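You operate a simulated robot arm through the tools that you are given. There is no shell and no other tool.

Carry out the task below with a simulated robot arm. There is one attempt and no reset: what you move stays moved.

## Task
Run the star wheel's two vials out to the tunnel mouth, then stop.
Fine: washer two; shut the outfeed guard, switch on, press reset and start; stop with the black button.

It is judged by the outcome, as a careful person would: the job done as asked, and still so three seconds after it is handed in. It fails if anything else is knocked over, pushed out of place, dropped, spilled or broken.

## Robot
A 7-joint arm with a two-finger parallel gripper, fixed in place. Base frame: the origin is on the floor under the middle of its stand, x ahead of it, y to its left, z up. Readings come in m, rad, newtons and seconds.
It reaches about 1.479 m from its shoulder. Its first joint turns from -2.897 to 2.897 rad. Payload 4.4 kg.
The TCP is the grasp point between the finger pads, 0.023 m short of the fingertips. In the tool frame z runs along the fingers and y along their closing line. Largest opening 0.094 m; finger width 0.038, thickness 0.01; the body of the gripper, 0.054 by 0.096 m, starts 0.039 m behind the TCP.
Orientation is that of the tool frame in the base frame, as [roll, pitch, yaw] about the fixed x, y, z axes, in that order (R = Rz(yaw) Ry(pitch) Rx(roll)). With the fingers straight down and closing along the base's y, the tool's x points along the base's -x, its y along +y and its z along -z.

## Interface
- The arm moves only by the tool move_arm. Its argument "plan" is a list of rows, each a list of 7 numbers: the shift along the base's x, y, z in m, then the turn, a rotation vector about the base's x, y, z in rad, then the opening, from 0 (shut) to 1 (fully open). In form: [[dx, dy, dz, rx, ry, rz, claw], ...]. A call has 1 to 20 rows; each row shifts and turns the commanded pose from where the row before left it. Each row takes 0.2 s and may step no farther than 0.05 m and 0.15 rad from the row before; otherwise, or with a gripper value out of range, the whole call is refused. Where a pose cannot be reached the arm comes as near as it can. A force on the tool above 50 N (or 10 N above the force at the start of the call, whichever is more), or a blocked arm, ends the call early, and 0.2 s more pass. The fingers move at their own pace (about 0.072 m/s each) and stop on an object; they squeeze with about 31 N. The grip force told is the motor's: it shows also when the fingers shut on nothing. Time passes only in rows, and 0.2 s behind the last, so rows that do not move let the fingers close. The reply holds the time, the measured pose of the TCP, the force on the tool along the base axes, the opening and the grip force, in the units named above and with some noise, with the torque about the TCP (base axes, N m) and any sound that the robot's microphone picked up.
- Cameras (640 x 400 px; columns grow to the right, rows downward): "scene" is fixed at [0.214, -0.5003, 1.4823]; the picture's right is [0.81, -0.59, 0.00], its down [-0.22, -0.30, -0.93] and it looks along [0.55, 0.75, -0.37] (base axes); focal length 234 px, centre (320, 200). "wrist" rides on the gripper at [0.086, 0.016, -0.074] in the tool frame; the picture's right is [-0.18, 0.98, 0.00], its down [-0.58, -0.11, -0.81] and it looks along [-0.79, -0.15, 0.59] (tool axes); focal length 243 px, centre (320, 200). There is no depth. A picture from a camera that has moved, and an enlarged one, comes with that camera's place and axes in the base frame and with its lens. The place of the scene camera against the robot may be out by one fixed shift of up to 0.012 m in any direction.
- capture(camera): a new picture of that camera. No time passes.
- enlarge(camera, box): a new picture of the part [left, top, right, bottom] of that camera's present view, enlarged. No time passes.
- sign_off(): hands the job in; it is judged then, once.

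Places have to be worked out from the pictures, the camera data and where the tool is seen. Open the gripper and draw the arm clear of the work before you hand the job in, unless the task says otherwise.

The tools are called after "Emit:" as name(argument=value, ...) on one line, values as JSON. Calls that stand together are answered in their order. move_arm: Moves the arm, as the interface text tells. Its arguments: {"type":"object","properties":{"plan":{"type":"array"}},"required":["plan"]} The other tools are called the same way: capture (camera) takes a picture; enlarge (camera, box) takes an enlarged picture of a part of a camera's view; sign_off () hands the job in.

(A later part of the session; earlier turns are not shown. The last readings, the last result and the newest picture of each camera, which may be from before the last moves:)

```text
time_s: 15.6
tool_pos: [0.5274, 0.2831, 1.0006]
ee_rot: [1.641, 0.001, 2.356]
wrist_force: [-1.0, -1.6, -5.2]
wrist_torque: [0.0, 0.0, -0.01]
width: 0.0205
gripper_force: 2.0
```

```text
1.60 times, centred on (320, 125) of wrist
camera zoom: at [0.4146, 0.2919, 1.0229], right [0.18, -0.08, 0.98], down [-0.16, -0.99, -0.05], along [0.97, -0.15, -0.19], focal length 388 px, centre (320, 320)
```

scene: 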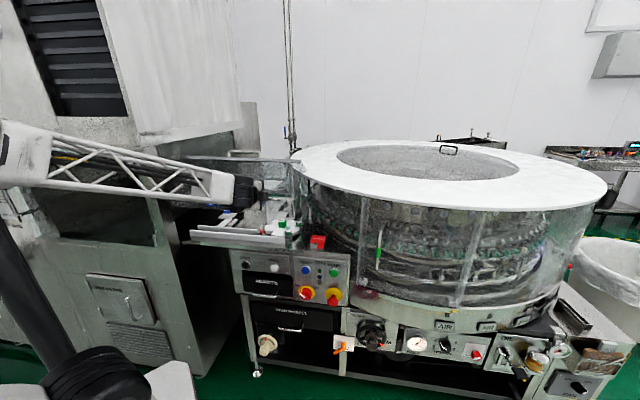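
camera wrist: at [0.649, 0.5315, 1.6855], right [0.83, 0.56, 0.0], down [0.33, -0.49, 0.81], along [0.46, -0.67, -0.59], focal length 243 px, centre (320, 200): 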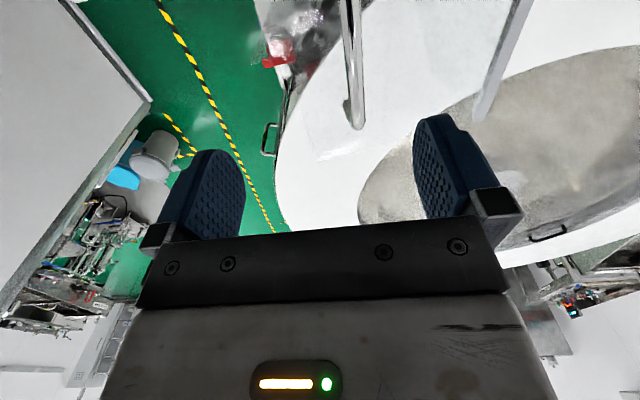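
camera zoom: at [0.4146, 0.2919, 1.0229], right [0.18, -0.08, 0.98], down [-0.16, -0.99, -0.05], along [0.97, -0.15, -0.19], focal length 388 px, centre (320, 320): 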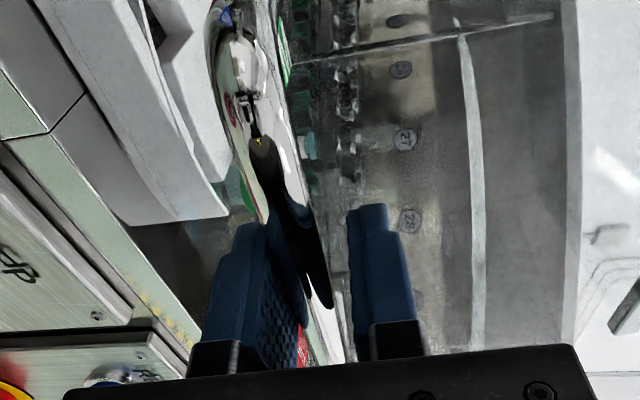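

The guard still rests on the lower finger (≈5 N). I'll lower in smaller steps until it seats.

Emit:
move_arm(plan=[[0.0032, 0.0032, -0.0131, 0.022, -0.022, 0, 0.2], [0.0034, 0.0034, -0.013, 0.022, -0.022, 0, 0.2], [0, 0, 0, 0, 0, 0, 0.2]])

Emit:
enlarge(camera="scene", box=[150, 140, 350, 280])

Emit:
enlarge(camera="wrist", box=[120, 0, 520, 250])

```text
time_s: 16.4
tool_pos: [0.5331, 0.2904, 0.9731]
ee_rot: [1.581, -0.002, 2.355]
wrist_force: [-1.8, -1.9, -5.5]
wrist_torque: [-0.07, -0.03, 0.02]
width: 0.0206
gripper_force: 2.4
```

```text
2.86 times, centred on (250, 210) of scene
camera zoom: at [0.214, -0.5003, 1.4823], right [0.81, -0.59, 0.0], down [-0.22, -0.3, -0.93], along [0.55, 0.75, -0.37], focal length 669 px, centre (520, 171)
```

zoom: 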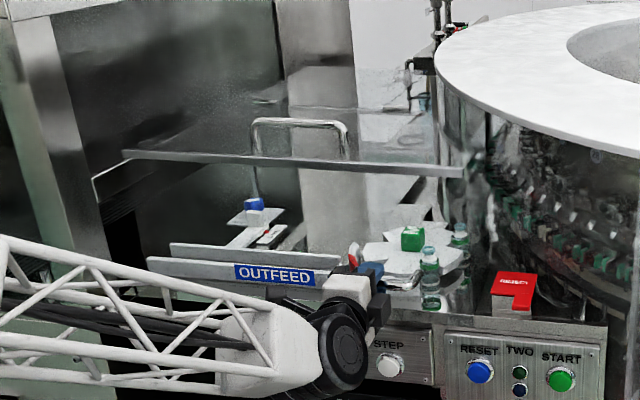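

```text
1.60 times, centred on (320, 125) of wrist
camera zoom: at [0.4205, 0.2979, 0.9915], right [0.14, -0.12, 0.98], down [-0.16, -0.98, -0.1], along [0.98, -0.14, -0.15], focal length 388 px, centre (320, 320)
```

zoom: 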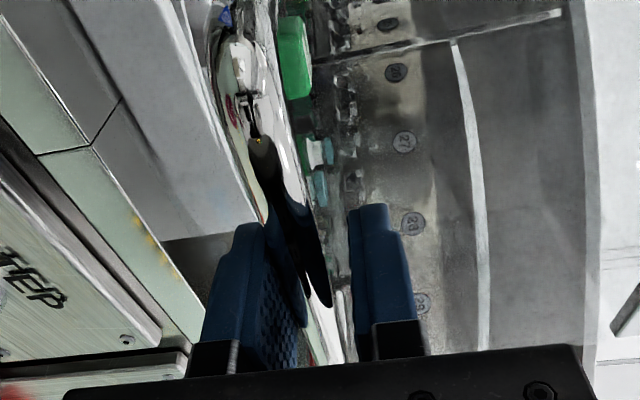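

Still not seated; continuing in small steps.

Emit:
move_arm(plan=[[0.0038, 0.0038, -0.0127, 0.01, -0.01, 0, 0.2], [0.0041, 0.0041, -0.0124, 0, 0, 0, 0.2], [0, 0, 0, 0, 0, 0, 0.2]])

Emit:
enlarge(camera="scene", box=[150, 140, 350, 280])

Emit:
enlarge(camera="wrist", box=[120, 0, 520, 250])

```text
time_s: 17.2
tool_pos: [0.5411, 0.2969, 0.9503]
ee_rot: [1.564, 0.0, 2.356]
wrist_force: [-0.7, -0.4, 11.3]
wrist_torque: [0.04, 0.05, -0.13]
width: 0.0236
gripper_force: 6.0
```

```text
2.86 times, centred on (250, 210) of scene
camera zoom: at [0.214, -0.5003, 1.4823], right [0.81, -0.59, 0.0], down [-0.22, -0.3, -0.93], along [0.55, 0.75, -0.37], focal length 669 px, centre (520, 171)
```

zoom: 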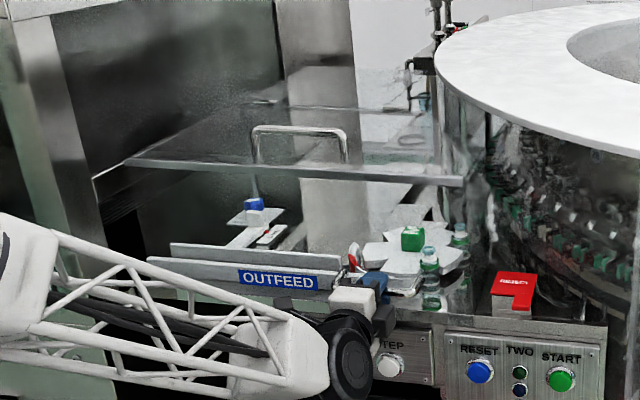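

```text
1.60 times, centred on (320, 125) of wrist
camera zoom: at [0.4286, 0.3054, 0.9664], right [0.13, -0.13, 0.98], down [-0.16, -0.98, -0.11], along [0.98, -0.14, -0.14], focal length 388 px, centre (320, 320)
```

zoom: 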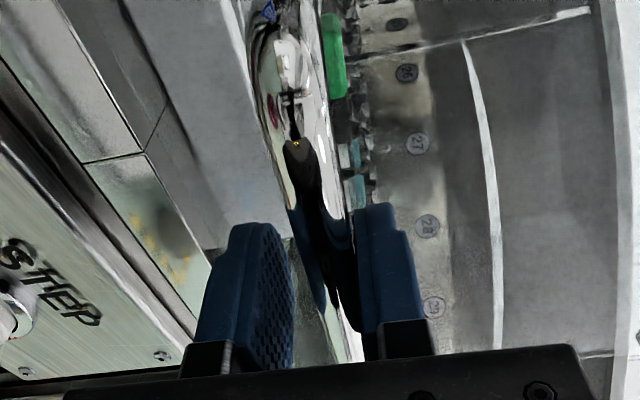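

Force flipped to +11 N on the upper finger: the guard is seated. I'll relax, open slightly (not fully, to stay clear of the table), and back straight off the handle.

Emit:
move_arm(plan=[[0, 0, 0.005, 0, 0, 0, 0.25], [0, 0, 0, 0, 0, 0, 0.45], [0, 0, 0, 0, 0, 0, 0.45], [-0.014, -0.014, 0, 0, 0, 0, 0.45], [-0.021, -0.021, 0, 0, 0, 0, 0.45], [-0.021, -0.021, 0, 0, 0, 0, 0.45], [-0.021, -0.021, 0, 0, 0, 0, 0.45], [0, 0, 0, 0, 0, 0, 0.45]])

Emit:
capture(camera="scene")

Emit:
capture(camera="wrist")

Emit:
enlarge(camera="scene", box=[150, 140, 350, 280])

```text
time_s: 19.0
tool_pos: [0.4645, 0.2192, 0.955]
ee_rot: [1.566, 0.0, 2.357]
wrist_force: [0.6, -0.1, -0.3]
wrist_torque: [-0.01, 0.0, 0.02]
width: 0.0423
gripper_force: 0.1
```

```text
taken
```

scene: 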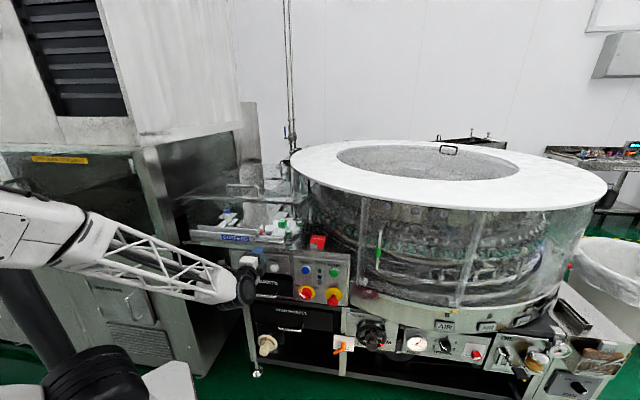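

```text
taken
camera wrist: at [0.3515, 0.2274, 0.9715], right [0.13, -0.13, 0.98], down [-0.16, -0.98, -0.11], along [0.98, -0.14, -0.15], focal length 243 px, centre (320, 200)
```

wrist: 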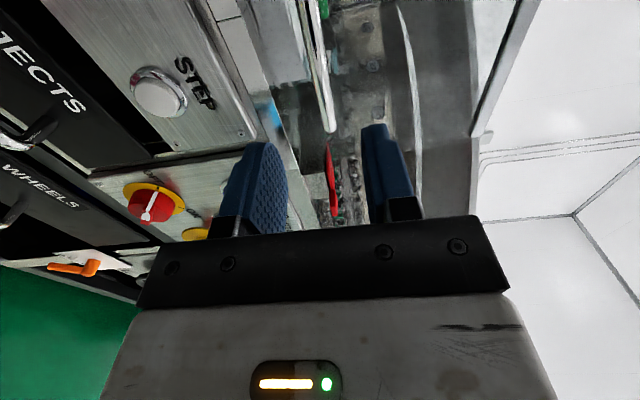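

```text
2.86 times, centred on (250, 210) of scene
camera zoom: at [0.214, -0.5003, 1.4823], right [0.81, -0.59, 0.0], down [-0.22, -0.3, -0.93], along [0.55, 0.75, -0.37], focal length 669 px, centre (520, 171)
```

zoom: 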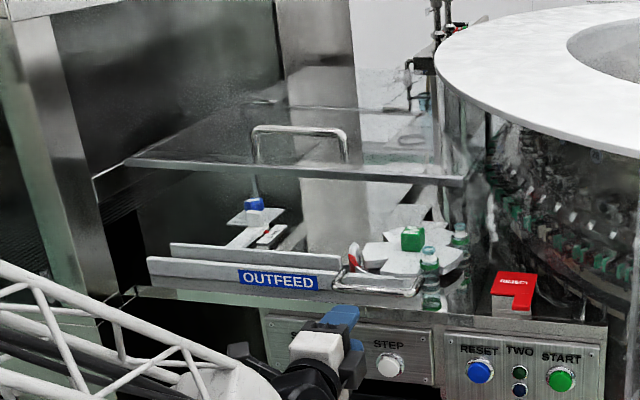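

The guard is shut and stays. Now the main switch: I'll enlarge the wrist view of the knob to see its ridge direction and the pointer.

Emit:
enlarge(camera="wrist", box=[80, 130, 240, 250])

Emit:
enlarge(camera="scene", box=[225, 240, 355, 320])

Emit:
enlarge(camera="scene", box=[290, 280, 322, 304])

```text
3.33 times, centred on (160, 190) of wrist
camera zoom: at [0.3515, 0.2274, 0.9715], right [0.13, -0.13, 0.98], down [-0.16, -0.98, -0.11], along [0.98, -0.14, -0.15], focal length 809 px, centre (853, 233)
```

zoom: 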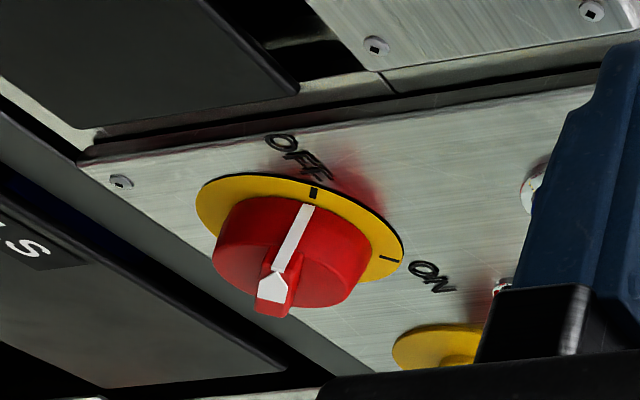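

```text
4.92 times, centred on (290, 280) of scene
camera zoom: at [0.214, -0.5003, 1.4823], right [0.81, -0.59, 0.0], down [-0.22, -0.3, -0.93], along [0.55, 0.75, -0.37], focal length 1153 px, centre (468, -194)
```

zoom: 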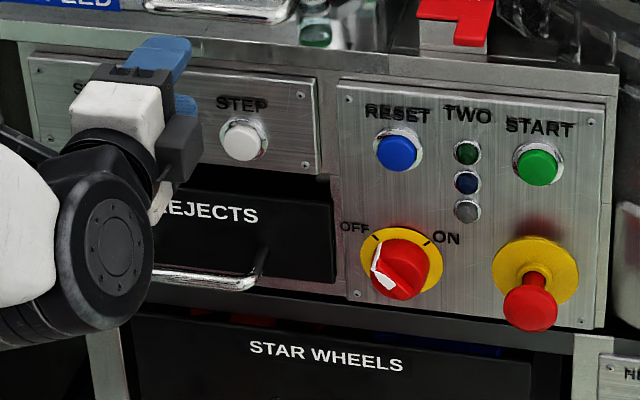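

```text
16.00 times, centred on (306, 292) of scene
camera zoom: at [0.214, -0.5003, 1.4823], right [0.81, -0.59, 0.0], down [-0.22, -0.3, -0.93], along [0.55, 0.75, -0.37], focal length 3748 px, centre (544, -1272)
```

zoom: 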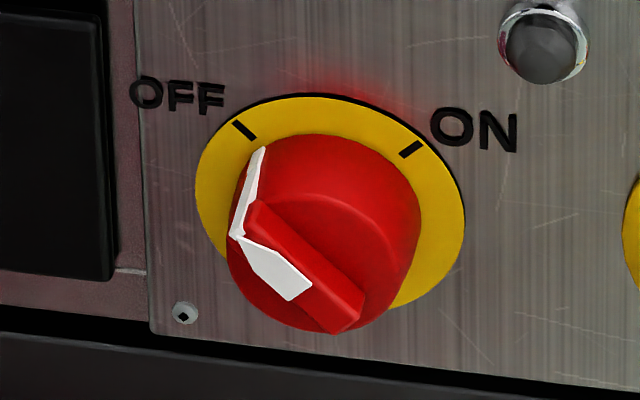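

Using wrist and scene rays together, the panel plane is n≈0.62; knob centre s≈0.323, z≈0.68, ridge standing ≈3 cm out and pointing 45° up-left (OFF). I'll move in front of the knob, rolling the gripper 45° so the pads close across the ridge.

Emit:
move_arm(plan=[[0.01326, -0.01326, -0.0344, 0.0694, 0.0694, 0, 0.45], [0.01326, -0.01326, -0.0344, 0.0694, 0.0694, 0, 0.45], [0.01326, -0.01326, -0.0344, 0.0694, 0.0694, 0, 0.45], [0.01326, -0.01326, -0.0344, 0.0694, 0.0694, 0, 0.45], [0.01326, -0.01326, -0.0344, 0.0694, 0.0694, 0, 0.45], [0.01326, -0.01326, -0.0344, 0.0694, 0.0694, 0, 0.45], [0.01326, -0.01326, -0.0344, 0.0694, 0.0694, 0, 0.45], [0.01326, -0.01326, -0.0344, 0.0694, 0.0694, 0, 0.45], [0, 0, 0, 0, 0, 0, 0.45]])

Emit:
capture(camera="wrist")

Emit:
capture(camera="scene")

```text
time_s: 21.0
tool_pos: [0.5695, 0.1143, 0.6776]
ee_rot: [1.565, -0.787, 2.357]
wrist_force: [0.8, 0.5, -0.4]
wrist_torque: [0.03, -0.02, 0.01]
width: 0.0425
gripper_force: 0.0
```

```text
taken
camera wrist: at [0.4828, 0.0957, 0.7512], right [0.58, -0.59, 0.56], down [-0.34, -0.8, -0.49], along [0.74, 0.1, -0.66], focal length 243 px, centre (320, 200)
```

wrist: 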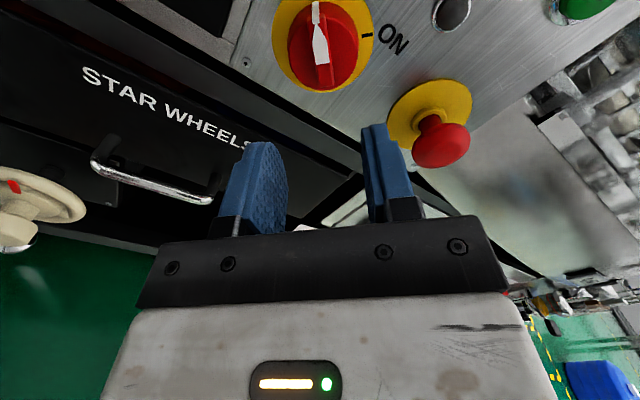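

```text
taken
```

scene: 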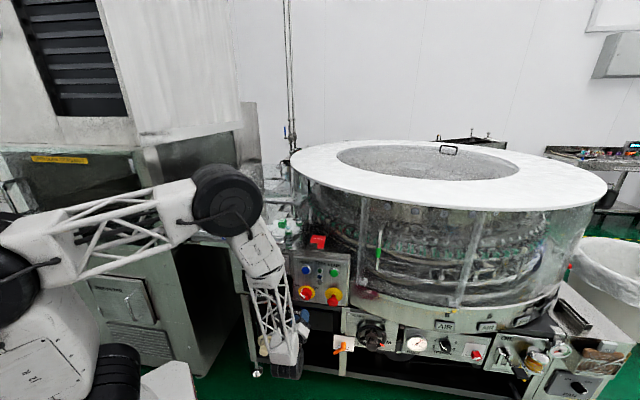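

The pads now look aligned with the ridge direction (ridge appears vertical in the wrist image, near the tool axis column 320). Enlarging to refine the centring and depth.

Emit:
enlarge(camera="wrist", box=[240, 0, 400, 100])

Emit:
enlarge(camera="scene", box=[270, 250, 350, 310])

```text
4.00 times, centred on (320, 50) of wrist
camera zoom: at [0.4828, 0.0957, 0.7512], right [0.58, -0.59, 0.56], down [-0.34, -0.8, -0.49], along [0.74, 0.1, -0.66], focal length 970 px, centre (320, 800)
```

zoom: 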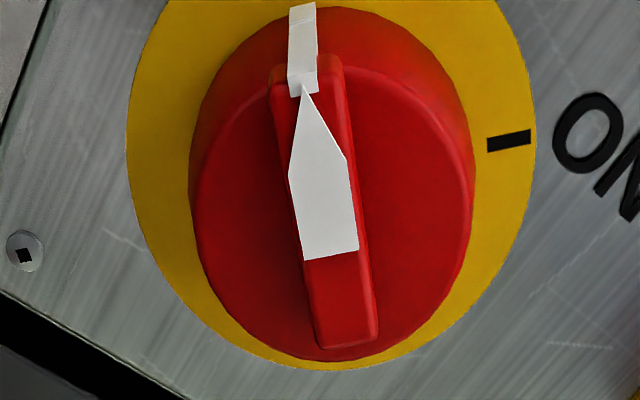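

```text
6.67 times, centred on (310, 280) of scene
camera zoom: at [0.214, -0.5003, 1.4823], right [0.81, -0.59, 0.0], down [-0.22, -0.3, -0.93], along [0.55, 0.75, -0.37], focal length 1562 px, centre (387, -333)
```

zoom: 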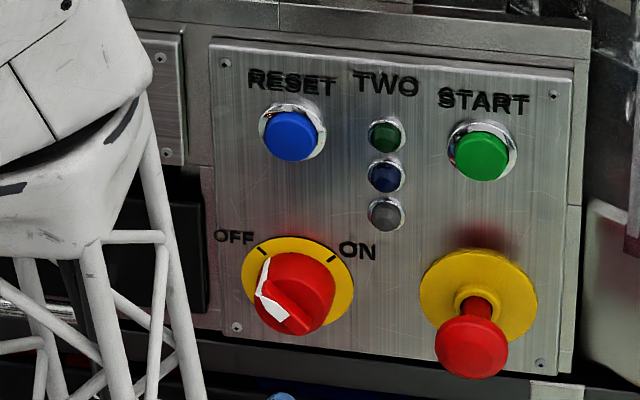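

Triangulating ON/OFF marks between two wrist views puts the plate at n≈0.615 and the knob axis at s≈0.319, z≈0.687; ridge front ≈0.593. I'll correct sideways by a few mm, advance 6 cm, and recheck.

Emit:
move_arm(plan=[[-0.0022, 0.0022, 0.0086, 0, 0, 0, 0.45], [0.0141, 0.0141, 0, 0, 0, 0, 0.45], [0.0141, 0.0141, 0, 0, 0, 0, 0.45], [0.0141, 0.0141, 0, 0, 0, 0, 0.45], [0, 0, 0, 0, 0, 0, 0.45]])

Emit:
enlarge(camera="wrist", box=[220, 0, 420, 200])

Emit:
enlarge(camera="scene", box=[270, 250, 350, 310])

```text
time_s: 22.2
tool_pos: [0.6104, 0.159, 0.6882]
ee_rot: [1.568, -0.783, 2.358]
wrist_force: [-0.1, -0.6, -0.6]
wrist_torque: [0.01, -0.02, -0.01]
width: 0.0424
gripper_force: 0.0
```

```text
2.00 times, centred on (320, 100) of wrist
camera zoom: at [0.5233, 0.1406, 0.7608], right [0.58, -0.59, 0.56], down [-0.34, -0.8, -0.49], along [0.74, 0.1, -0.66], focal length 485 px, centre (320, 400)
```

zoom: 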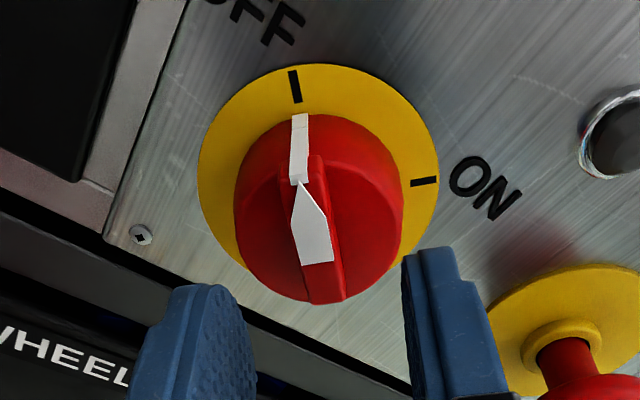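

```text
6.67 times, centred on (310, 280) of scene
camera zoom: at [0.214, -0.5003, 1.4823], right [0.81, -0.59, 0.0], down [-0.22, -0.3, -0.93], along [0.55, 0.75, -0.37], focal length 1562 px, centre (387, -333)
```

zoom: 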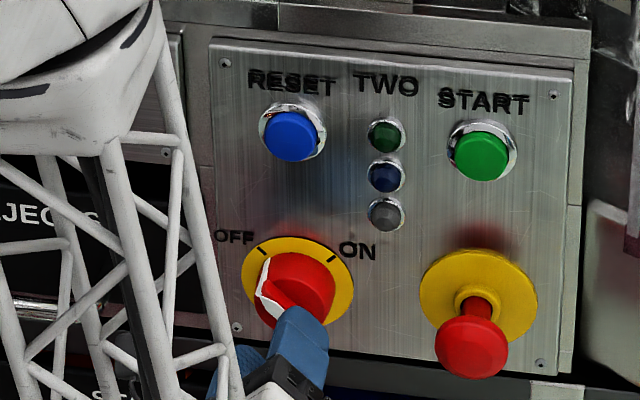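

Centring now matches within ~2 mm. Advancing to bring tips beside the ridge (TCP n≈0.578), then closing on it.

Emit:
move_arm(plan=[[0.012, 0.012, 0, 0, 0, 0, 0.45], [0.012, 0.012, 0, 0, 0, 0, 0.45], [0, 0, 0, 0, 0, 0, 0.45]])

Emit:
enlarge(camera="wrist", box=[220, 60, 420, 200])

Emit:
enlarge(camera="scene", box=[285, 270, 335, 310])

```text
time_s: 22.8
tool_pos: [0.628, 0.1794, 0.6848]
ee_rot: [1.572, -0.792, 2.35]
wrist_force: [-12.4, -17.3, 7.9]
wrist_torque: [0.04, 0.11, 0.34]
width: 0.039
gripper_force: 0.2
stopped in row 3: the force on the tool passed its limit at 114 N (the readings are from after the stop); the commanded pose is now the measured one
```

```text
2.86 times, centred on (320, 130) of wrist
camera zoom: at [0.5414, 0.1611, 0.7588], right [0.58, -0.59, 0.56], down [-0.34, -0.8, -0.49], along [0.74, 0.1, -0.67], focal length 693 px, centre (320, 400)
```

zoom: 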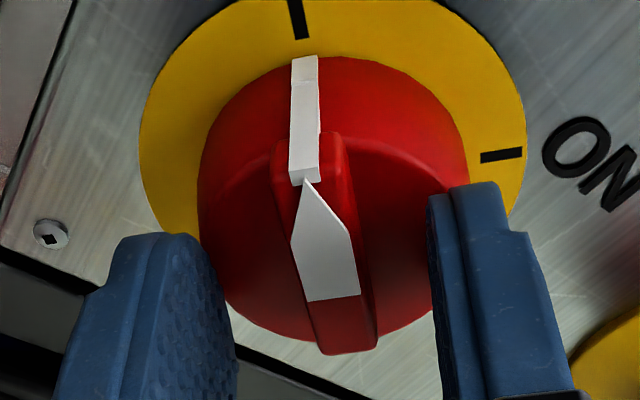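

```text
10.00 times, centred on (310, 290) of scene
camera zoom: at [0.214, -0.5003, 1.4823], right [0.81, -0.59, 0.0], down [-0.22, -0.3, -0.93], along [0.55, 0.75, -0.37], focal length 2342 px, centre (420, -700)
```

zoom: 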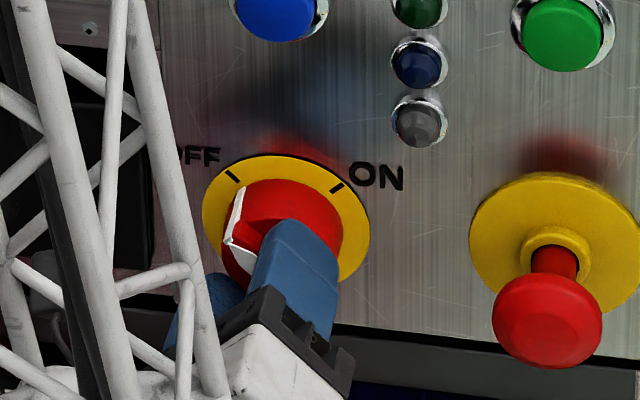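

The fingertips met the knob's face at tip n≈0.594 (body larger than the gap). I'll back off 4 mm to unload, then close on the ridge.

Emit:
move_arm(plan=[[-0.0028, -0.0028, 0, 0, 0, 0, 0.45], [0, 0, 0, 0, 0, 0, 0.45]])

```text
time_s: 23.4
tool_pos: [0.6258, 0.178, 0.6868]
ee_rot: [1.57, -0.79, 2.352]
wrist_force: [0.2, -0.3, 0.5]
wrist_torque: [0.02, 0.0, 0.0]
width: 0.0425
gripper_force: 0.0
```

Unloaded. I'll nudge up 2 mm and close on the ridge.

Emit:
move_arm(plan=[[0.0003, -0.0003, 0.0018, 0, 0, 0, 0.3], [0, 0, 0, 0, 0, 0, 0], [0, 0, 0, 0, 0, 0, 0], [0, 0, 0, 0, 0, 0, 0]])

Emit:
enlarge(camera="wrist", box=[220, 60, 420, 200])

```text
time_s: 24.4
tool_pos: [0.6268, 0.1771, 0.6882]
ee_rot: [1.569, -0.79, 2.352]
wrist_force: [4.1, -20.1, 19.2]
wrist_torque: [-0.13, 0.0, -0.69]
width: 0.0119
gripper_force: 45.2
```

```text
2.86 times, centred on (320, 130) of wrist
camera zoom: at [0.5398, 0.1583, 0.7612], right [0.58, -0.59, 0.56], down [-0.34, -0.8, -0.49], along [0.74, 0.1, -0.67], focal length 693 px, centre (320, 400)
```

zoom: 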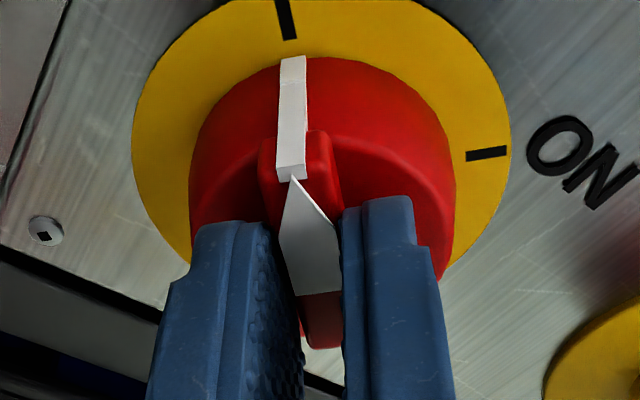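

Gripped on the 12 mm ridge; side force ≈26 N along the closing line shows the ridge sits ~1–2 mm to the +y side. I'll shift slightly to relieve it.

Emit:
move_arm(plan=[[0.0004, -0.001, 0.001, 0, 0, 0, 0], [0, 0, 0, 0, 0, 0, 0]])

```text
time_s: 25.0
tool_pos: [0.6274, 0.1776, 0.6887]
ee_rot: [1.57, -0.791, 2.353]
wrist_force: [26.8, 13.0, -8.0]
wrist_torque: [0.11, -0.17, 0.22]
width: 0.0117
gripper_force: 44.9
```

Side force is relieved; now I'll start turning clockwise about the knob axis in small increments and watch the readings.

Emit:
move_arm(plan=[[0.0003, 0.0003, 0, 0.0566, 0.0566, 0, 0], [0, 0, 0, 0.0566, 0.0566, 0, 0], [0, 0, 0, 0.0566, 0.0566, 0, 0]])

```text
time_s: 25.8
tool_pos: [0.6273, 0.1763, 0.6882]
ee_rot: [1.574, -1.032, 2.351]
wrist_force: [24.3, 12.9, -0.5]
wrist_torque: [-0.66, 0.6, -0.62]
width: 0.0118
gripper_force: 45.4
```

Rotation is proceeding with low torque. Continuing the turn.

Emit:
move_arm(plan=[[0.0004, 0.0004, 0, 0.0707, 0.0707, 0, 0], [0, 0, 0, 0.0707, 0.0707, 0, 0], [0, 0, 0, 0.0707, 0.0707, 0, 0], [0, 0, 0, 0.0707, 0.0707, 0, 0]])

Emit:
enlarge(camera="wrist", box=[220, 60, 420, 200])

```text
time_s: 26.8
tool_pos: [0.6274, 0.1757, 0.6881]
ee_rot: [1.578, -1.432, 2.345]
wrist_force: [2.0, -36.9, 32.3]
wrist_torque: [0.55, -0.69, -0.48]
width: 0.0122
gripper_force: 45.6
```

```text
2.86 times, centred on (320, 130) of wrist
camera zoom: at [0.5785, 0.1195, 0.7771], right [0.7, -0.71, -0.05], down [-0.59, -0.55, -0.59], along [0.39, 0.44, -0.81], focal length 693 px, centre (320, 400)
```

zoom: 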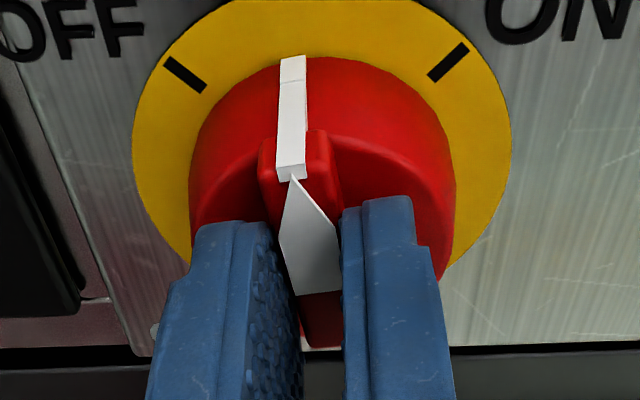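

The knob follows the gripper (pointer now straight up). The side load is building to ~49 N, so I'll re-centre a bit (+s, +z) before going on.

Emit:
move_arm(plan=[[0.0006, -0.0016, 0.001, 0, 0, 0, 0], [0, 0, 0, 0, 0, 0, 0]])

```text
time_s: 27.4
tool_pos: [0.6285, 0.1746, 0.6883]
ee_rot: [1.591, -1.432, 2.336]
wrist_force: [22.6, 18.3, -1.5]
wrist_torque: [0.45, -0.42, 0.1]
width: 0.0119
gripper_force: 45.1
```

Side forces relieved. Continuing the rotation.

Emit:
move_arm(plan=[[0.0003, 0.0003, 0, 0.0707, 0.0707, 0, 0], [0, 0, 0, 0.0707, 0.0707, 0, 0], [0, 0, 0, 0.0707, 0.0707, 0, 0]])

```text
time_s: 28.2
tool_pos: [0.6272, 0.1743, 0.6878]
ee_rot: [-1.596, -1.411, -0.767]
wrist_force: [35.2, 8.8, -22.8]
wrist_torque: [-0.55, 0.46, -0.2]
width: 0.012
gripper_force: 44.4
```

Small re-centring, then continue turning.

Emit:
move_arm(plan=[[0.001, 0, -0.0007, 0, 0, 0, 0], [0, 0, 0, 0.0566, 0.0566, 0, 0], [0, 0, 0, 0.0566, 0.0566, 0, 0], [0, 0, 0, 0.0566, 0.0566, 0, 0]])

Emit:
enlarge(camera="wrist", box=[220, 60, 420, 200])

```text
time_s: 29.2
tool_pos: [0.629, 0.174, 0.688]
ee_rot: [-1.582, -1.17, -0.779]
wrist_force: [-8.2, -30.3, 8.8]
wrist_torque: [0.23, -0.28, -0.37]
width: 0.0121
gripper_force: 45.3
```

```text
2.86 times, centred on (320, 130) of wrist
camera zoom: at [0.6112, 0.0869, 0.7627], right [0.59, -0.59, -0.55], down [-0.8, -0.34, -0.49], along [0.1, 0.73, -0.67], focal length 693 px, centre (320, 400)
```

zoom: 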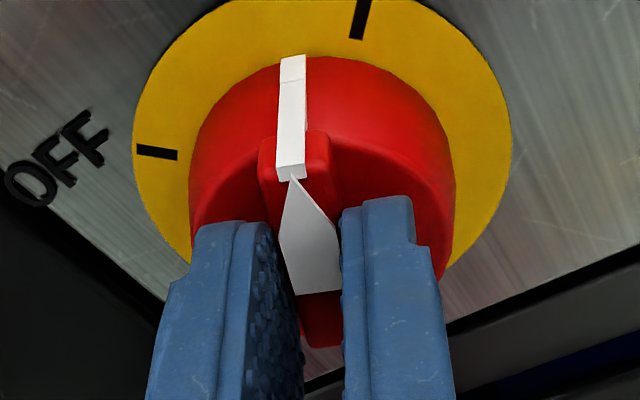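

About 0.39 rad remains to the ON mark. Re-centre slightly and finish the turn.

Emit:
move_arm(plan=[[0.0001, -0.0008, 0.0003, 0, 0, 0, 0], [0, 0, 0, 0.0707, 0.0707, 0, 0], [0, 0, 0, 0.0707, 0.0707, 0, 0], [0, 0, 0, 0.0707, 0.0707, 0, 0], [0, 0, 0, 0.0636, 0.0636, 0, 0]])

Emit:
enlarge(camera="wrist", box=[220, 60, 420, 200])

Emit:
enlarge(camera="scene", box=[270, 250, 350, 310])

```text
time_s: 30.5
tool_pos: [0.6302, 0.1742, 0.6882]
ee_rot: [-1.579, -0.784, -0.78]
wrist_force: [10.1, -4.2, -11.6]
wrist_torque: [-0.62, 0.2, 0.21]
width: 0.0118
gripper_force: 45.2
stopped in row 5: the force on the tool passed its limit at 53 N (the readings are from after the stop); the commanded pose is now the measured one
```

```text
2.86 times, centred on (320, 130) of wrist
camera zoom: at [0.6288, 0.0693, 0.7386], right [0.39, -0.4, -0.83], down [-0.92, -0.22, -0.33], along [-0.05, 0.89, -0.46], focal length 693 px, centre (320, 400)
```

zoom: 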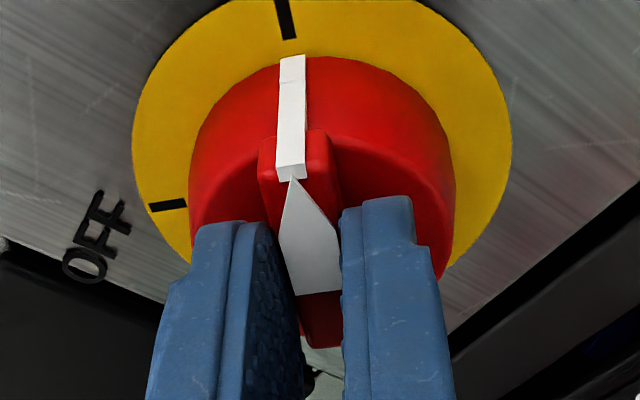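

```text
6.67 times, centred on (310, 280) of scene
camera zoom: at [0.214, -0.5003, 1.4823], right [0.81, -0.59, 0.0], down [-0.22, -0.3, -0.93], along [0.55, 0.75, -0.37], focal length 1562 px, centre (387, -333)
```

zoom: 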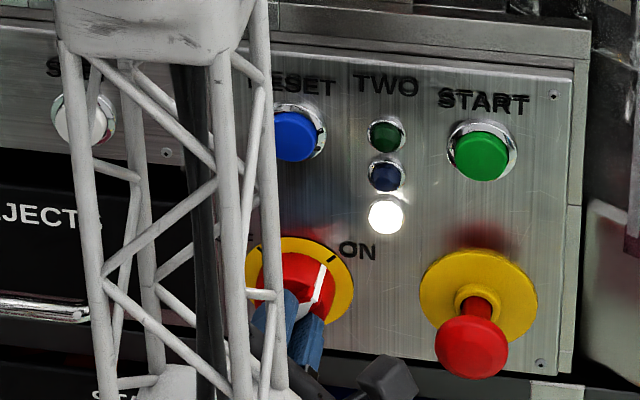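

The white lamp is lit and the pointer is at ON. I'll open, back straight off, then roll the gripper so the camera is above and go in front of RESET with fingers shut.

Emit:
move_arm(plan=[[0, 0, 0, 0, 0, 0, 0.45], [0, 0, 0, 0, 0, 0, 0.45], [-0.0141, -0.0141, 0, 0, 0, 0, 0.45], [-0.0283, -0.0283, 0, 0, 0, 0, 0.45], [-0.0141, -0.0141, 0.01, -0.0925, -0.0925, 0, 0.2], [0, 0, 0.024, -0.0925, -0.0925, 0, 0], [0, 0, 0.024, -0.0925, -0.0925, 0, 0], [0, 0, 0.024, -0.0925, -0.0925, 0, 0], [0, 0, 0.024, -0.0925, -0.0925, 0, 0], [0, 0, 0.025, -0.0925, -0.0925, 0, 0], [0, 0, 0, 0, 0, 0, 0]])

Emit:
capture(camera="wrist")

Emit:
enlarge(camera="scene", box=[230, 230, 360, 320])

```text
time_s: 32.9
tool_pos: [0.5725, 0.1172, 0.8205]
ee_rot: [-2.708, -1.569, 0.346]
wrist_force: [-0.1, 1.0, 0.0]
wrist_torque: [-0.01, 0.04, 0.01]
width: 0.0001
gripper_force: 31.6
```

```text
taken
camera wrist: at [0.5328, 0.0527, 0.9073], right [0.69, -0.7, -0.19], down [-0.65, -0.49, -0.58], along [0.31, 0.52, -0.79], focal length 243 px, centre (320, 200)
```

wrist: 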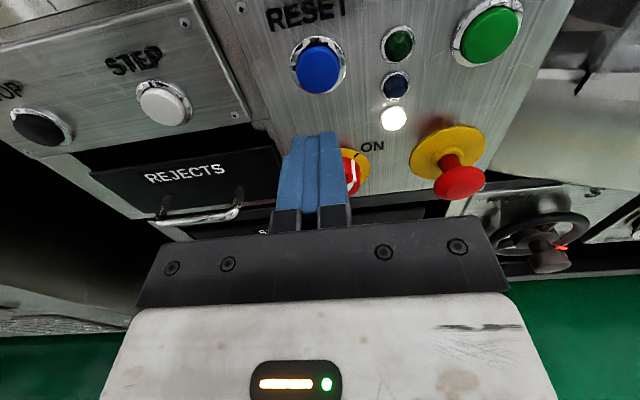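

```text
4.44 times, centred on (295, 275) of scene
camera zoom: at [0.214, -0.5003, 1.4823], right [0.81, -0.59, 0.0], down [-0.22, -0.3, -0.93], along [0.55, 0.75, -0.37], focal length 1041 px, centre (431, -133)
```

zoom: 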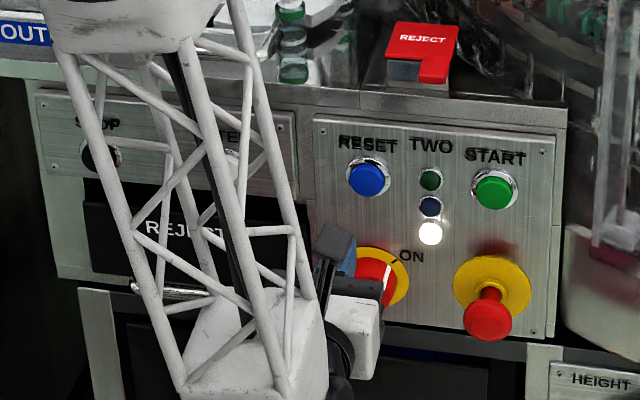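

The tool axis meets the RESET cap within a couple of mm. I'll close most of the distance (to about 1 cm short) and check.

Emit:
move_arm(plan=[[0.0212, 0.0212, -0.001, 0, 0, 0, 0], [0.0212, 0.0212, -0.001, 0, 0, 0, 0], [0.0106, 0.0106, 0, 0, 0, 0, 0], [0, 0, 0, 0, 0, 0, 0]])

Emit:
enlarge(camera="wrist", box=[240, 60, 440, 200])

Emit:
enlarge(camera="scene", box=[280, 245, 340, 295])

```text
time_s: 33.9
tool_pos: [0.6268, 0.1703, 0.8174]
ee_rot: [-2.38, -1.568, 0.019]
wrist_force: [-0.3, 0.2, -0.6]
wrist_torque: [0.01, -0.02, 0.01]
width: 0.0
gripper_force: 31.1
```

```text
2.86 times, centred on (340, 130) of wrist
camera zoom: at [0.5856, 0.1057, 0.9042], right [0.69, -0.7, -0.19], down [-0.65, -0.49, -0.58], along [0.31, 0.52, -0.79], focal length 693 px, centre (263, 400)
```

zoom: 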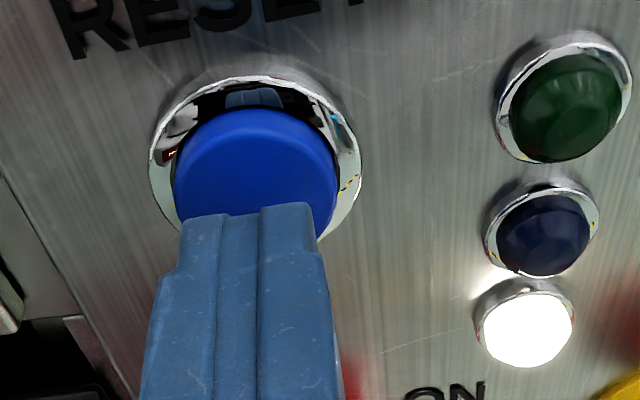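

```text
8.00 times, centred on (310, 270) of scene
camera zoom: at [0.214, -0.5003, 1.4823], right [0.81, -0.59, 0.0], down [-0.22, -0.3, -0.93], along [0.55, 0.75, -0.37], focal length 1874 px, centre (400, -360)
```

zoom: 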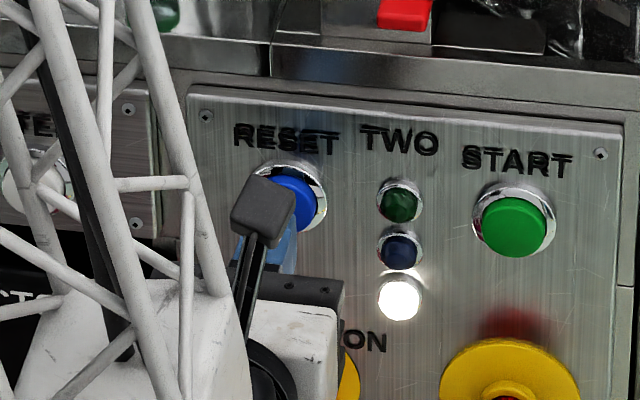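

Fingertips are right in front of the blue cap. I'll press in 3 mm steps and watch the force.

Emit:
move_arm(plan=[[0.0021, 0.0021, 0, 0, 0, 0, 0], [0.0021, 0.0021, 0, 0, 0, 0, 0], [0.0021, 0.0021, 0, 0, 0, 0, 0], [0, 0, 0, 0, 0, 0, 0]])

Emit:
enlarge(camera="wrist", box=[240, 60, 440, 200])

```text
time_s: 34.9
tool_pos: [0.6306, 0.1763, 0.8168]
ee_rot: [-2.361, -1.567, -0.002]
wrist_force: [-0.1, 0.2, 0.5]
wrist_torque: [0.02, -0.01, -0.01]
width: 0.0002
gripper_force: 31.0
```

```text
2.86 times, centred on (340, 130) of wrist
camera zoom: at [0.5914, 0.1119, 0.9045], right [0.69, -0.7, -0.19], down [-0.65, -0.49, -0.58], along [0.31, 0.52, -0.79], focal length 693 px, centre (263, 400)
```

zoom: 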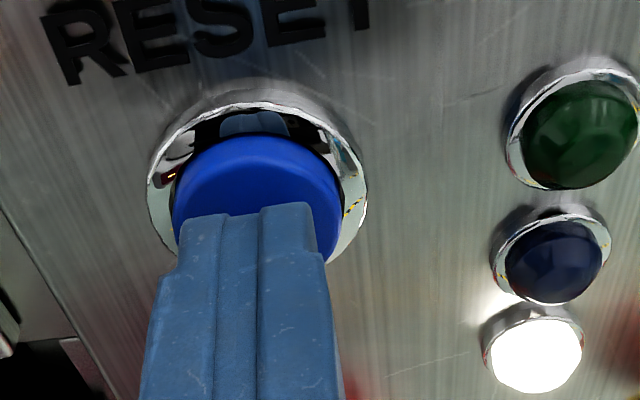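

No contact yet (tip n≈0.594). Continuing in 3 mm steps.

Emit:
move_arm(plan=[[0.0021, 0.0021, 0, 0, 0, 0, 0], [0.0021, 0.0021, 0, 0, 0, 0, 0], [0, 0, 0, 0, 0, 0, 0]])

Emit:
enlarge(camera="wrist", box=[240, 60, 440, 200])

```text
time_s: 35.7
tool_pos: [0.6357, 0.1796, 0.817]
ee_rot: [-2.351, -1.567, -0.01]
wrist_force: [0.5, -0.3, -0.6]
wrist_torque: [0.02, 0.01, 0.0]
width: 0.0001
gripper_force: 30.8
```

```text
2.86 times, centred on (340, 130) of wrist
camera zoom: at [0.5959, 0.116, 0.9043], right [0.69, -0.7, -0.19], down [-0.65, -0.49, -0.58], along [0.31, 0.52, -0.79], focal length 693 px, centre (263, 400)
```

zoom: 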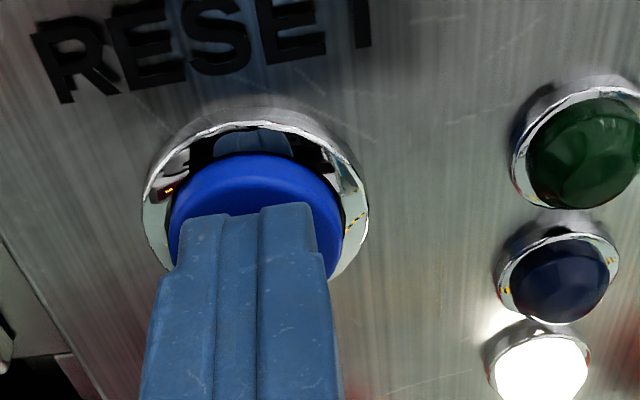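

Still free at tip n≈0.5995. A few more 2 mm steps.

Emit:
move_arm(plan=[[0.0016, 0.0016, 0, 0, 0, 0, 0], [0.0016, 0.0016, 0, 0, 0, 0, 0], [0.0016, 0.0016, 0, 0, 0, 0, 0], [0, 0, 0, 0, 0, 0, 0]])

Emit:
enlarge(camera="wrist", box=[240, 60, 440, 200])

```text
time_s: 36.7
tool_pos: [0.6412, 0.1847, 0.8181]
ee_rot: [-2.35, -1.567, -0.01]
wrist_force: [-1.4, -2.9, 1.1]
wrist_torque: [0.1, -0.03, 0.03]
width: 0.0
gripper_force: 30.9
heard: click
```

```text
2.86 times, centred on (340, 130) of wrist
camera zoom: at [0.6005, 0.1207, 0.9042], right [0.69, -0.7, -0.19], down [-0.65, -0.49, -0.58], along [0.31, 0.52, -0.79], focal length 693 px, centre (263, 400)
```

zoom: 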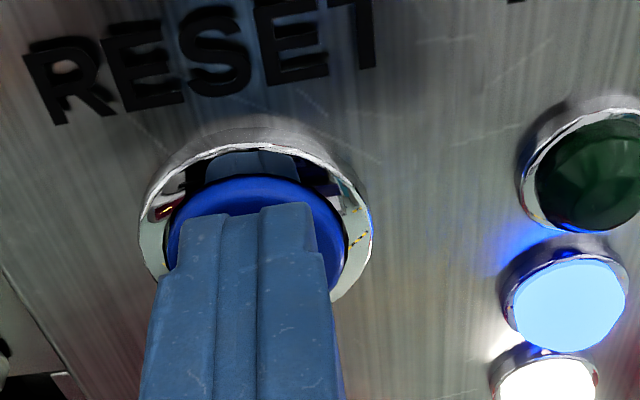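

Click heard and the blue lamp lit: reset accepted. Before starting, I'll back off and rehearse the STOP position so that I can reach it quickly and accurately later.

Emit:
move_arm(plan=[[-0.0141, -0.0141, 0, 0, 0, 0, 0], [-0.0141, -0.0141, 0, 0, 0, 0, 0], [-0.0329, 0.0329, -0.0008, 0, 0, 0, 0], [-0.0329, 0.0329, -0.0008, 0, 0, 0, 0], [-0.0329, 0.0329, -0.0008, 0, 0, 0, 0], [-0.0329, 0.0329, -0.0008, 0, 0, 0, 0], [-0.0329, 0.0329, -0.0008, 0, 0, 0, 0], [-0.0329, 0.0329, -0.0008, 0, 0, 0, 0], [0, 0, 0, 0, 0, 0, 0]])

Emit:
capture(camera="wrist")

Emit:
capture(camera="scene")

```text
time_s: 38.9
tool_pos: [0.4077, 0.2834, 0.6727]
ee_rot: [-2.887, -1.281, 0.533]
wrist_force: [0.9, 0.2, -0.3]
wrist_torque: [-0.02, 0.02, -0.03]
width: 0.0002
gripper_force: 30.6
out of reach, approached as far as the arm can: row 7, 8
stopped in row 9: the arm was blocked; the commanded pose is now the measured one
```

```text
taken
camera wrist: at [0.3925, 0.2327, 0.7755], right [0.64, -0.72, -0.25], down [-0.76, -0.56, -0.33], along [0.1, 0.4, -0.91], focal length 243 px, centre (320, 200)
```

wrist: 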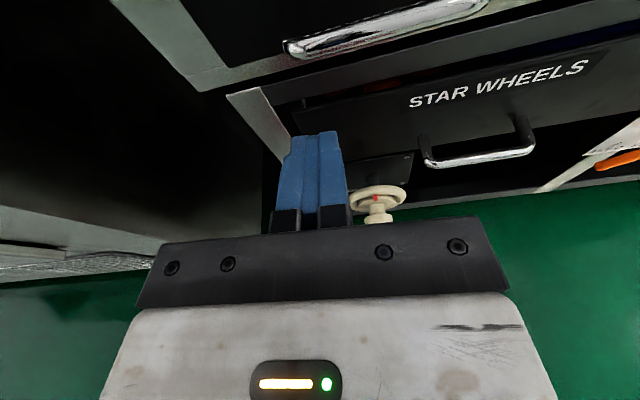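

```text
taken
```

scene: 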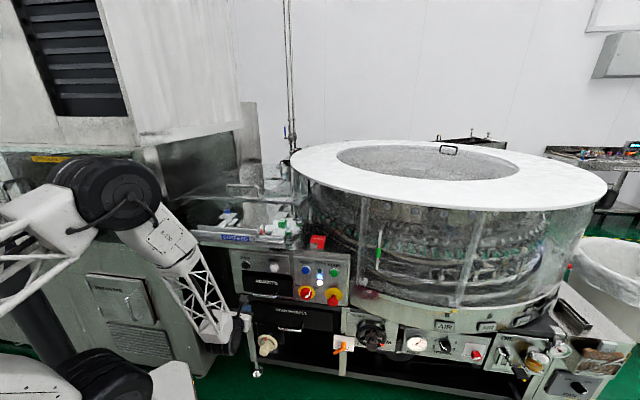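

The arm could not hold that wrist roll near STOP: it sagged to z≈0.67 and was "blocked", though the force is ~0. Let me look carefully at what is around the arm before recovering.

Emit:
enlarge(camera="scene", box=[60, 140, 300, 400])

Emit:
enlarge(camera="scene", box=[180, 240, 300, 380])

Emit:
enlarge(camera="scene", box=[150, 180, 350, 310])

```text
1.54 times, centred on (180, 270) of scene
camera zoom: at [0.214, -0.5003, 1.4823], right [0.81, -0.59, 0.0], down [-0.22, -0.3, -0.93], along [0.55, 0.75, -0.37], focal length 360 px, centre (535, 92)
```

zoom: 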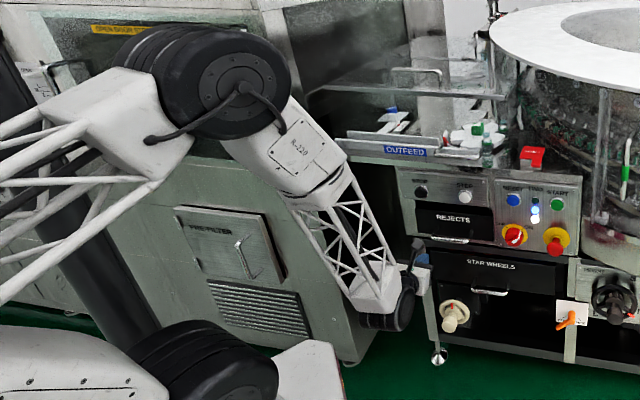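

```text
2.86 times, centred on (240, 310) of scene
camera zoom: at [0.214, -0.5003, 1.4823], right [0.81, -0.59, 0.0], down [-0.22, -0.3, -0.93], along [0.55, 0.75, -0.37], focal length 669 px, centre (549, -114)
```

zoom: 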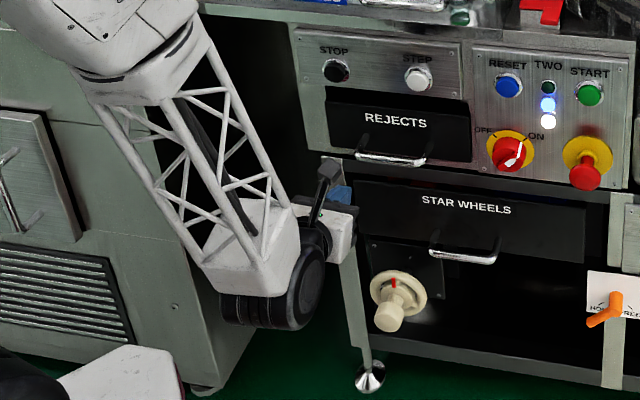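

```text
3.08 times, centred on (250, 245) of scene
camera zoom: at [0.214, -0.5003, 1.4823], right [0.81, -0.59, 0.0], down [-0.22, -0.3, -0.93], along [0.55, 0.75, -0.37], focal length 721 px, centre (535, 62)
```

zoom: 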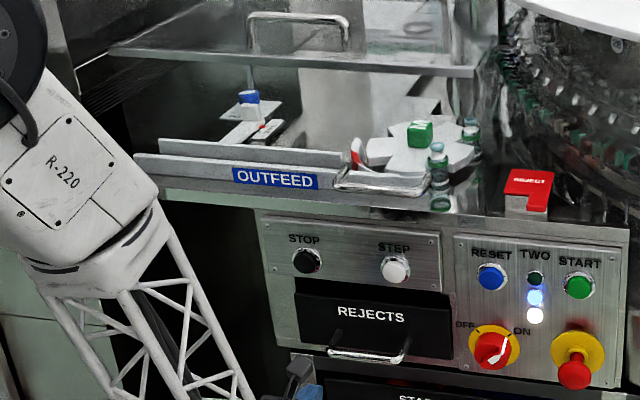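

Nothing is touched or disturbed; it looks like a wrist/joint limit for that roll close to the base. I'll move back to the right and up, levelling the tool, where this roll worked before.

Emit:
move_arm(plan=[[0.0243, -0.0215, 0.0254, 0.0297, -0.0495, 0, 0], [0.0243, -0.0215, 0.0254, 0.0297, -0.0495, 0, 0], [0.0243, -0.0215, 0.0254, 0.0297, -0.0495, 0, 0], [0.0243, -0.0215, 0.0254, 0.0297, -0.0495, 0, 0], [0.0243, -0.0215, 0.0254, 0.0297, -0.0495, 0, 0], [0, 0, 0, 0, 0, 0, 0]])

Emit:
capture(camera="wrist")

Emit:
capture(camera="scene")

```text
time_s: 40.3
tool_pos: [0.5311, 0.176, 0.7992]
ee_rot: [-1.698, -1.57, -0.656]
wrist_force: [-0.3, 0.2, 0.9]
wrist_torque: [0.01, 0.01, 0.04]
width: 0.0004
gripper_force: 29.9
```

```text
taken
camera wrist: at [0.491, 0.111, 0.8864], right [0.7, -0.69, -0.19], down [-0.65, -0.49, -0.58], along [0.31, 0.53, -0.79], focal length 243 px, centre (320, 200)
```

wrist: 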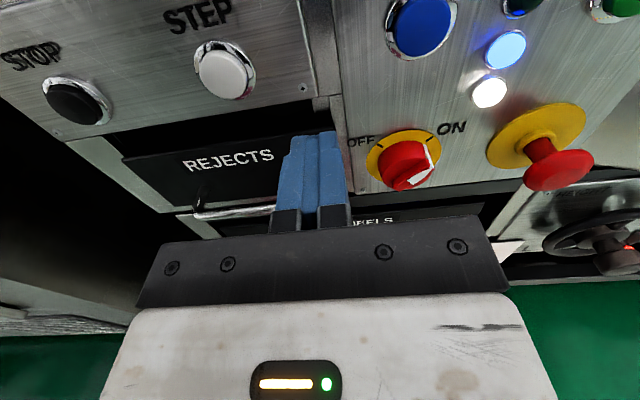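

```text
taken
```

scene: 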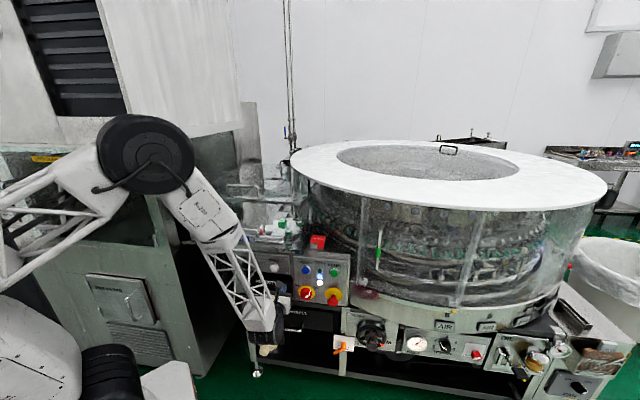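

Recovered. From this view STOP is at s≈0.048, z≈0.813. I'll roll the gripper back to the orientation that was fine close in (camera on the left), in place.

Emit:
move_arm(plan=[[0, 0, 0.0015, -0.101, -0.101, 0, 0], [0, 0, 0.0015, -0.101, -0.101, 0, 0], [0, 0, 0.0015, -0.101, -0.101, 0, 0], [0, 0, 0.0015, -0.101, -0.101, 0, 0], [0, 0, 0.0015, -0.101, -0.101, 0, 0], [0, 0, 0.0015, -0.101, -0.101, 0, 0], [0, 0, 0.0015, -0.101, -0.101, 0, 0], [0, 0, 0.0015, -0.101, -0.101, 0, 0], [0, 0, 0.0015, -0.101, -0.101, 0, 0], [0, 0, 0, -0.101, -0.101, 0, 0], [0, 0, 0, -0.101, -0.101, 0, 0], [0, 0, 0, 0, 0, 0, 0]])

Emit:
capture(camera="wrist")

Emit:
capture(camera="scene")

```text
time_s: 42.9
tool_pos: [0.5309, 0.1764, 0.813]
ee_rot: [1.574, -0.001, 2.354]
wrist_force: [0.4, -0.4, 0.4]
wrist_torque: [0.0, -0.01, -0.02]
width: 0.0
gripper_force: 31.4
```

```text
taken
camera wrist: at [0.4175, 0.1839, 0.8302], right [0.13, -0.13, 0.98], down [-0.16, -0.98, -0.11], along [0.98, -0.14, -0.15], focal length 243 px, centre (320, 200)
```

wrist: 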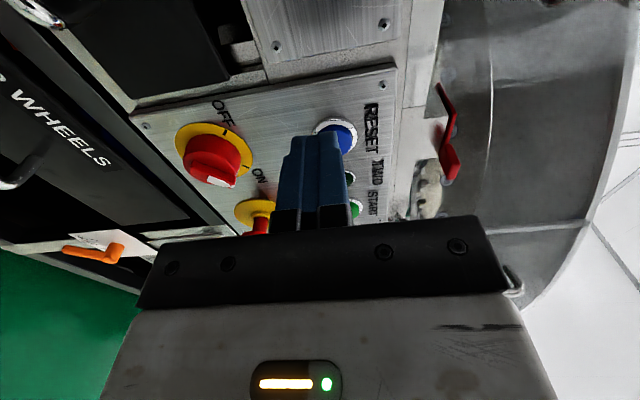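

```text
taken
```

scene: 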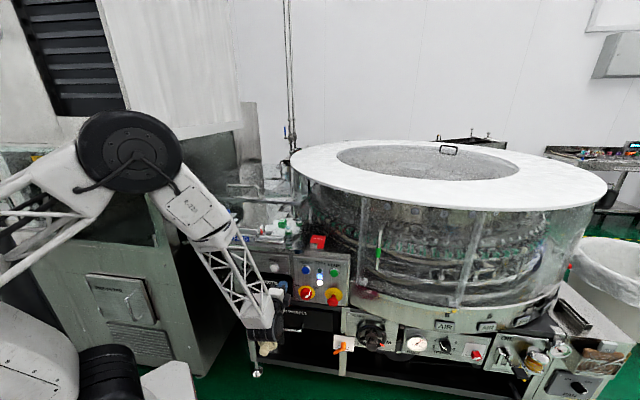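

Rolled successfully. Now sliding left toward STOP in stages, checking that the pose is actually held.

Emit:
move_arm(plan=[[-0.0288, 0.0288, 0, 0, 0, 0, 0], [-0.0288, 0.0288, 0, 0, 0, 0, 0], [0, 0, 0, 0, 0, 0, 0]])

```text
time_s: 43.7
tool_pos: [0.4716, 0.2341, 0.8139]
ee_rot: [1.574, -0.002, 2.356]
wrist_force: [0.2, -0.4, -0.5]
wrist_torque: [0.0, -0.03, 0.0]
width: 0.0
gripper_force: 30.9
```

Emit:
move_arm(plan=[[-0.0218, 0.0358, 0, 0, 0, 0, 0], [0, 0, 0, 0, 0, 0, 0]])

```text
time_s: 44.3
tool_pos: [0.4505, 0.2707, 0.8146]
ee_rot: [1.573, 0.001, 2.355]
wrist_force: [-0.3, 0.0, 0.2]
wrist_torque: [0.02, -0.03, 0.01]
width: 0.0002
gripper_force: 30.9
```

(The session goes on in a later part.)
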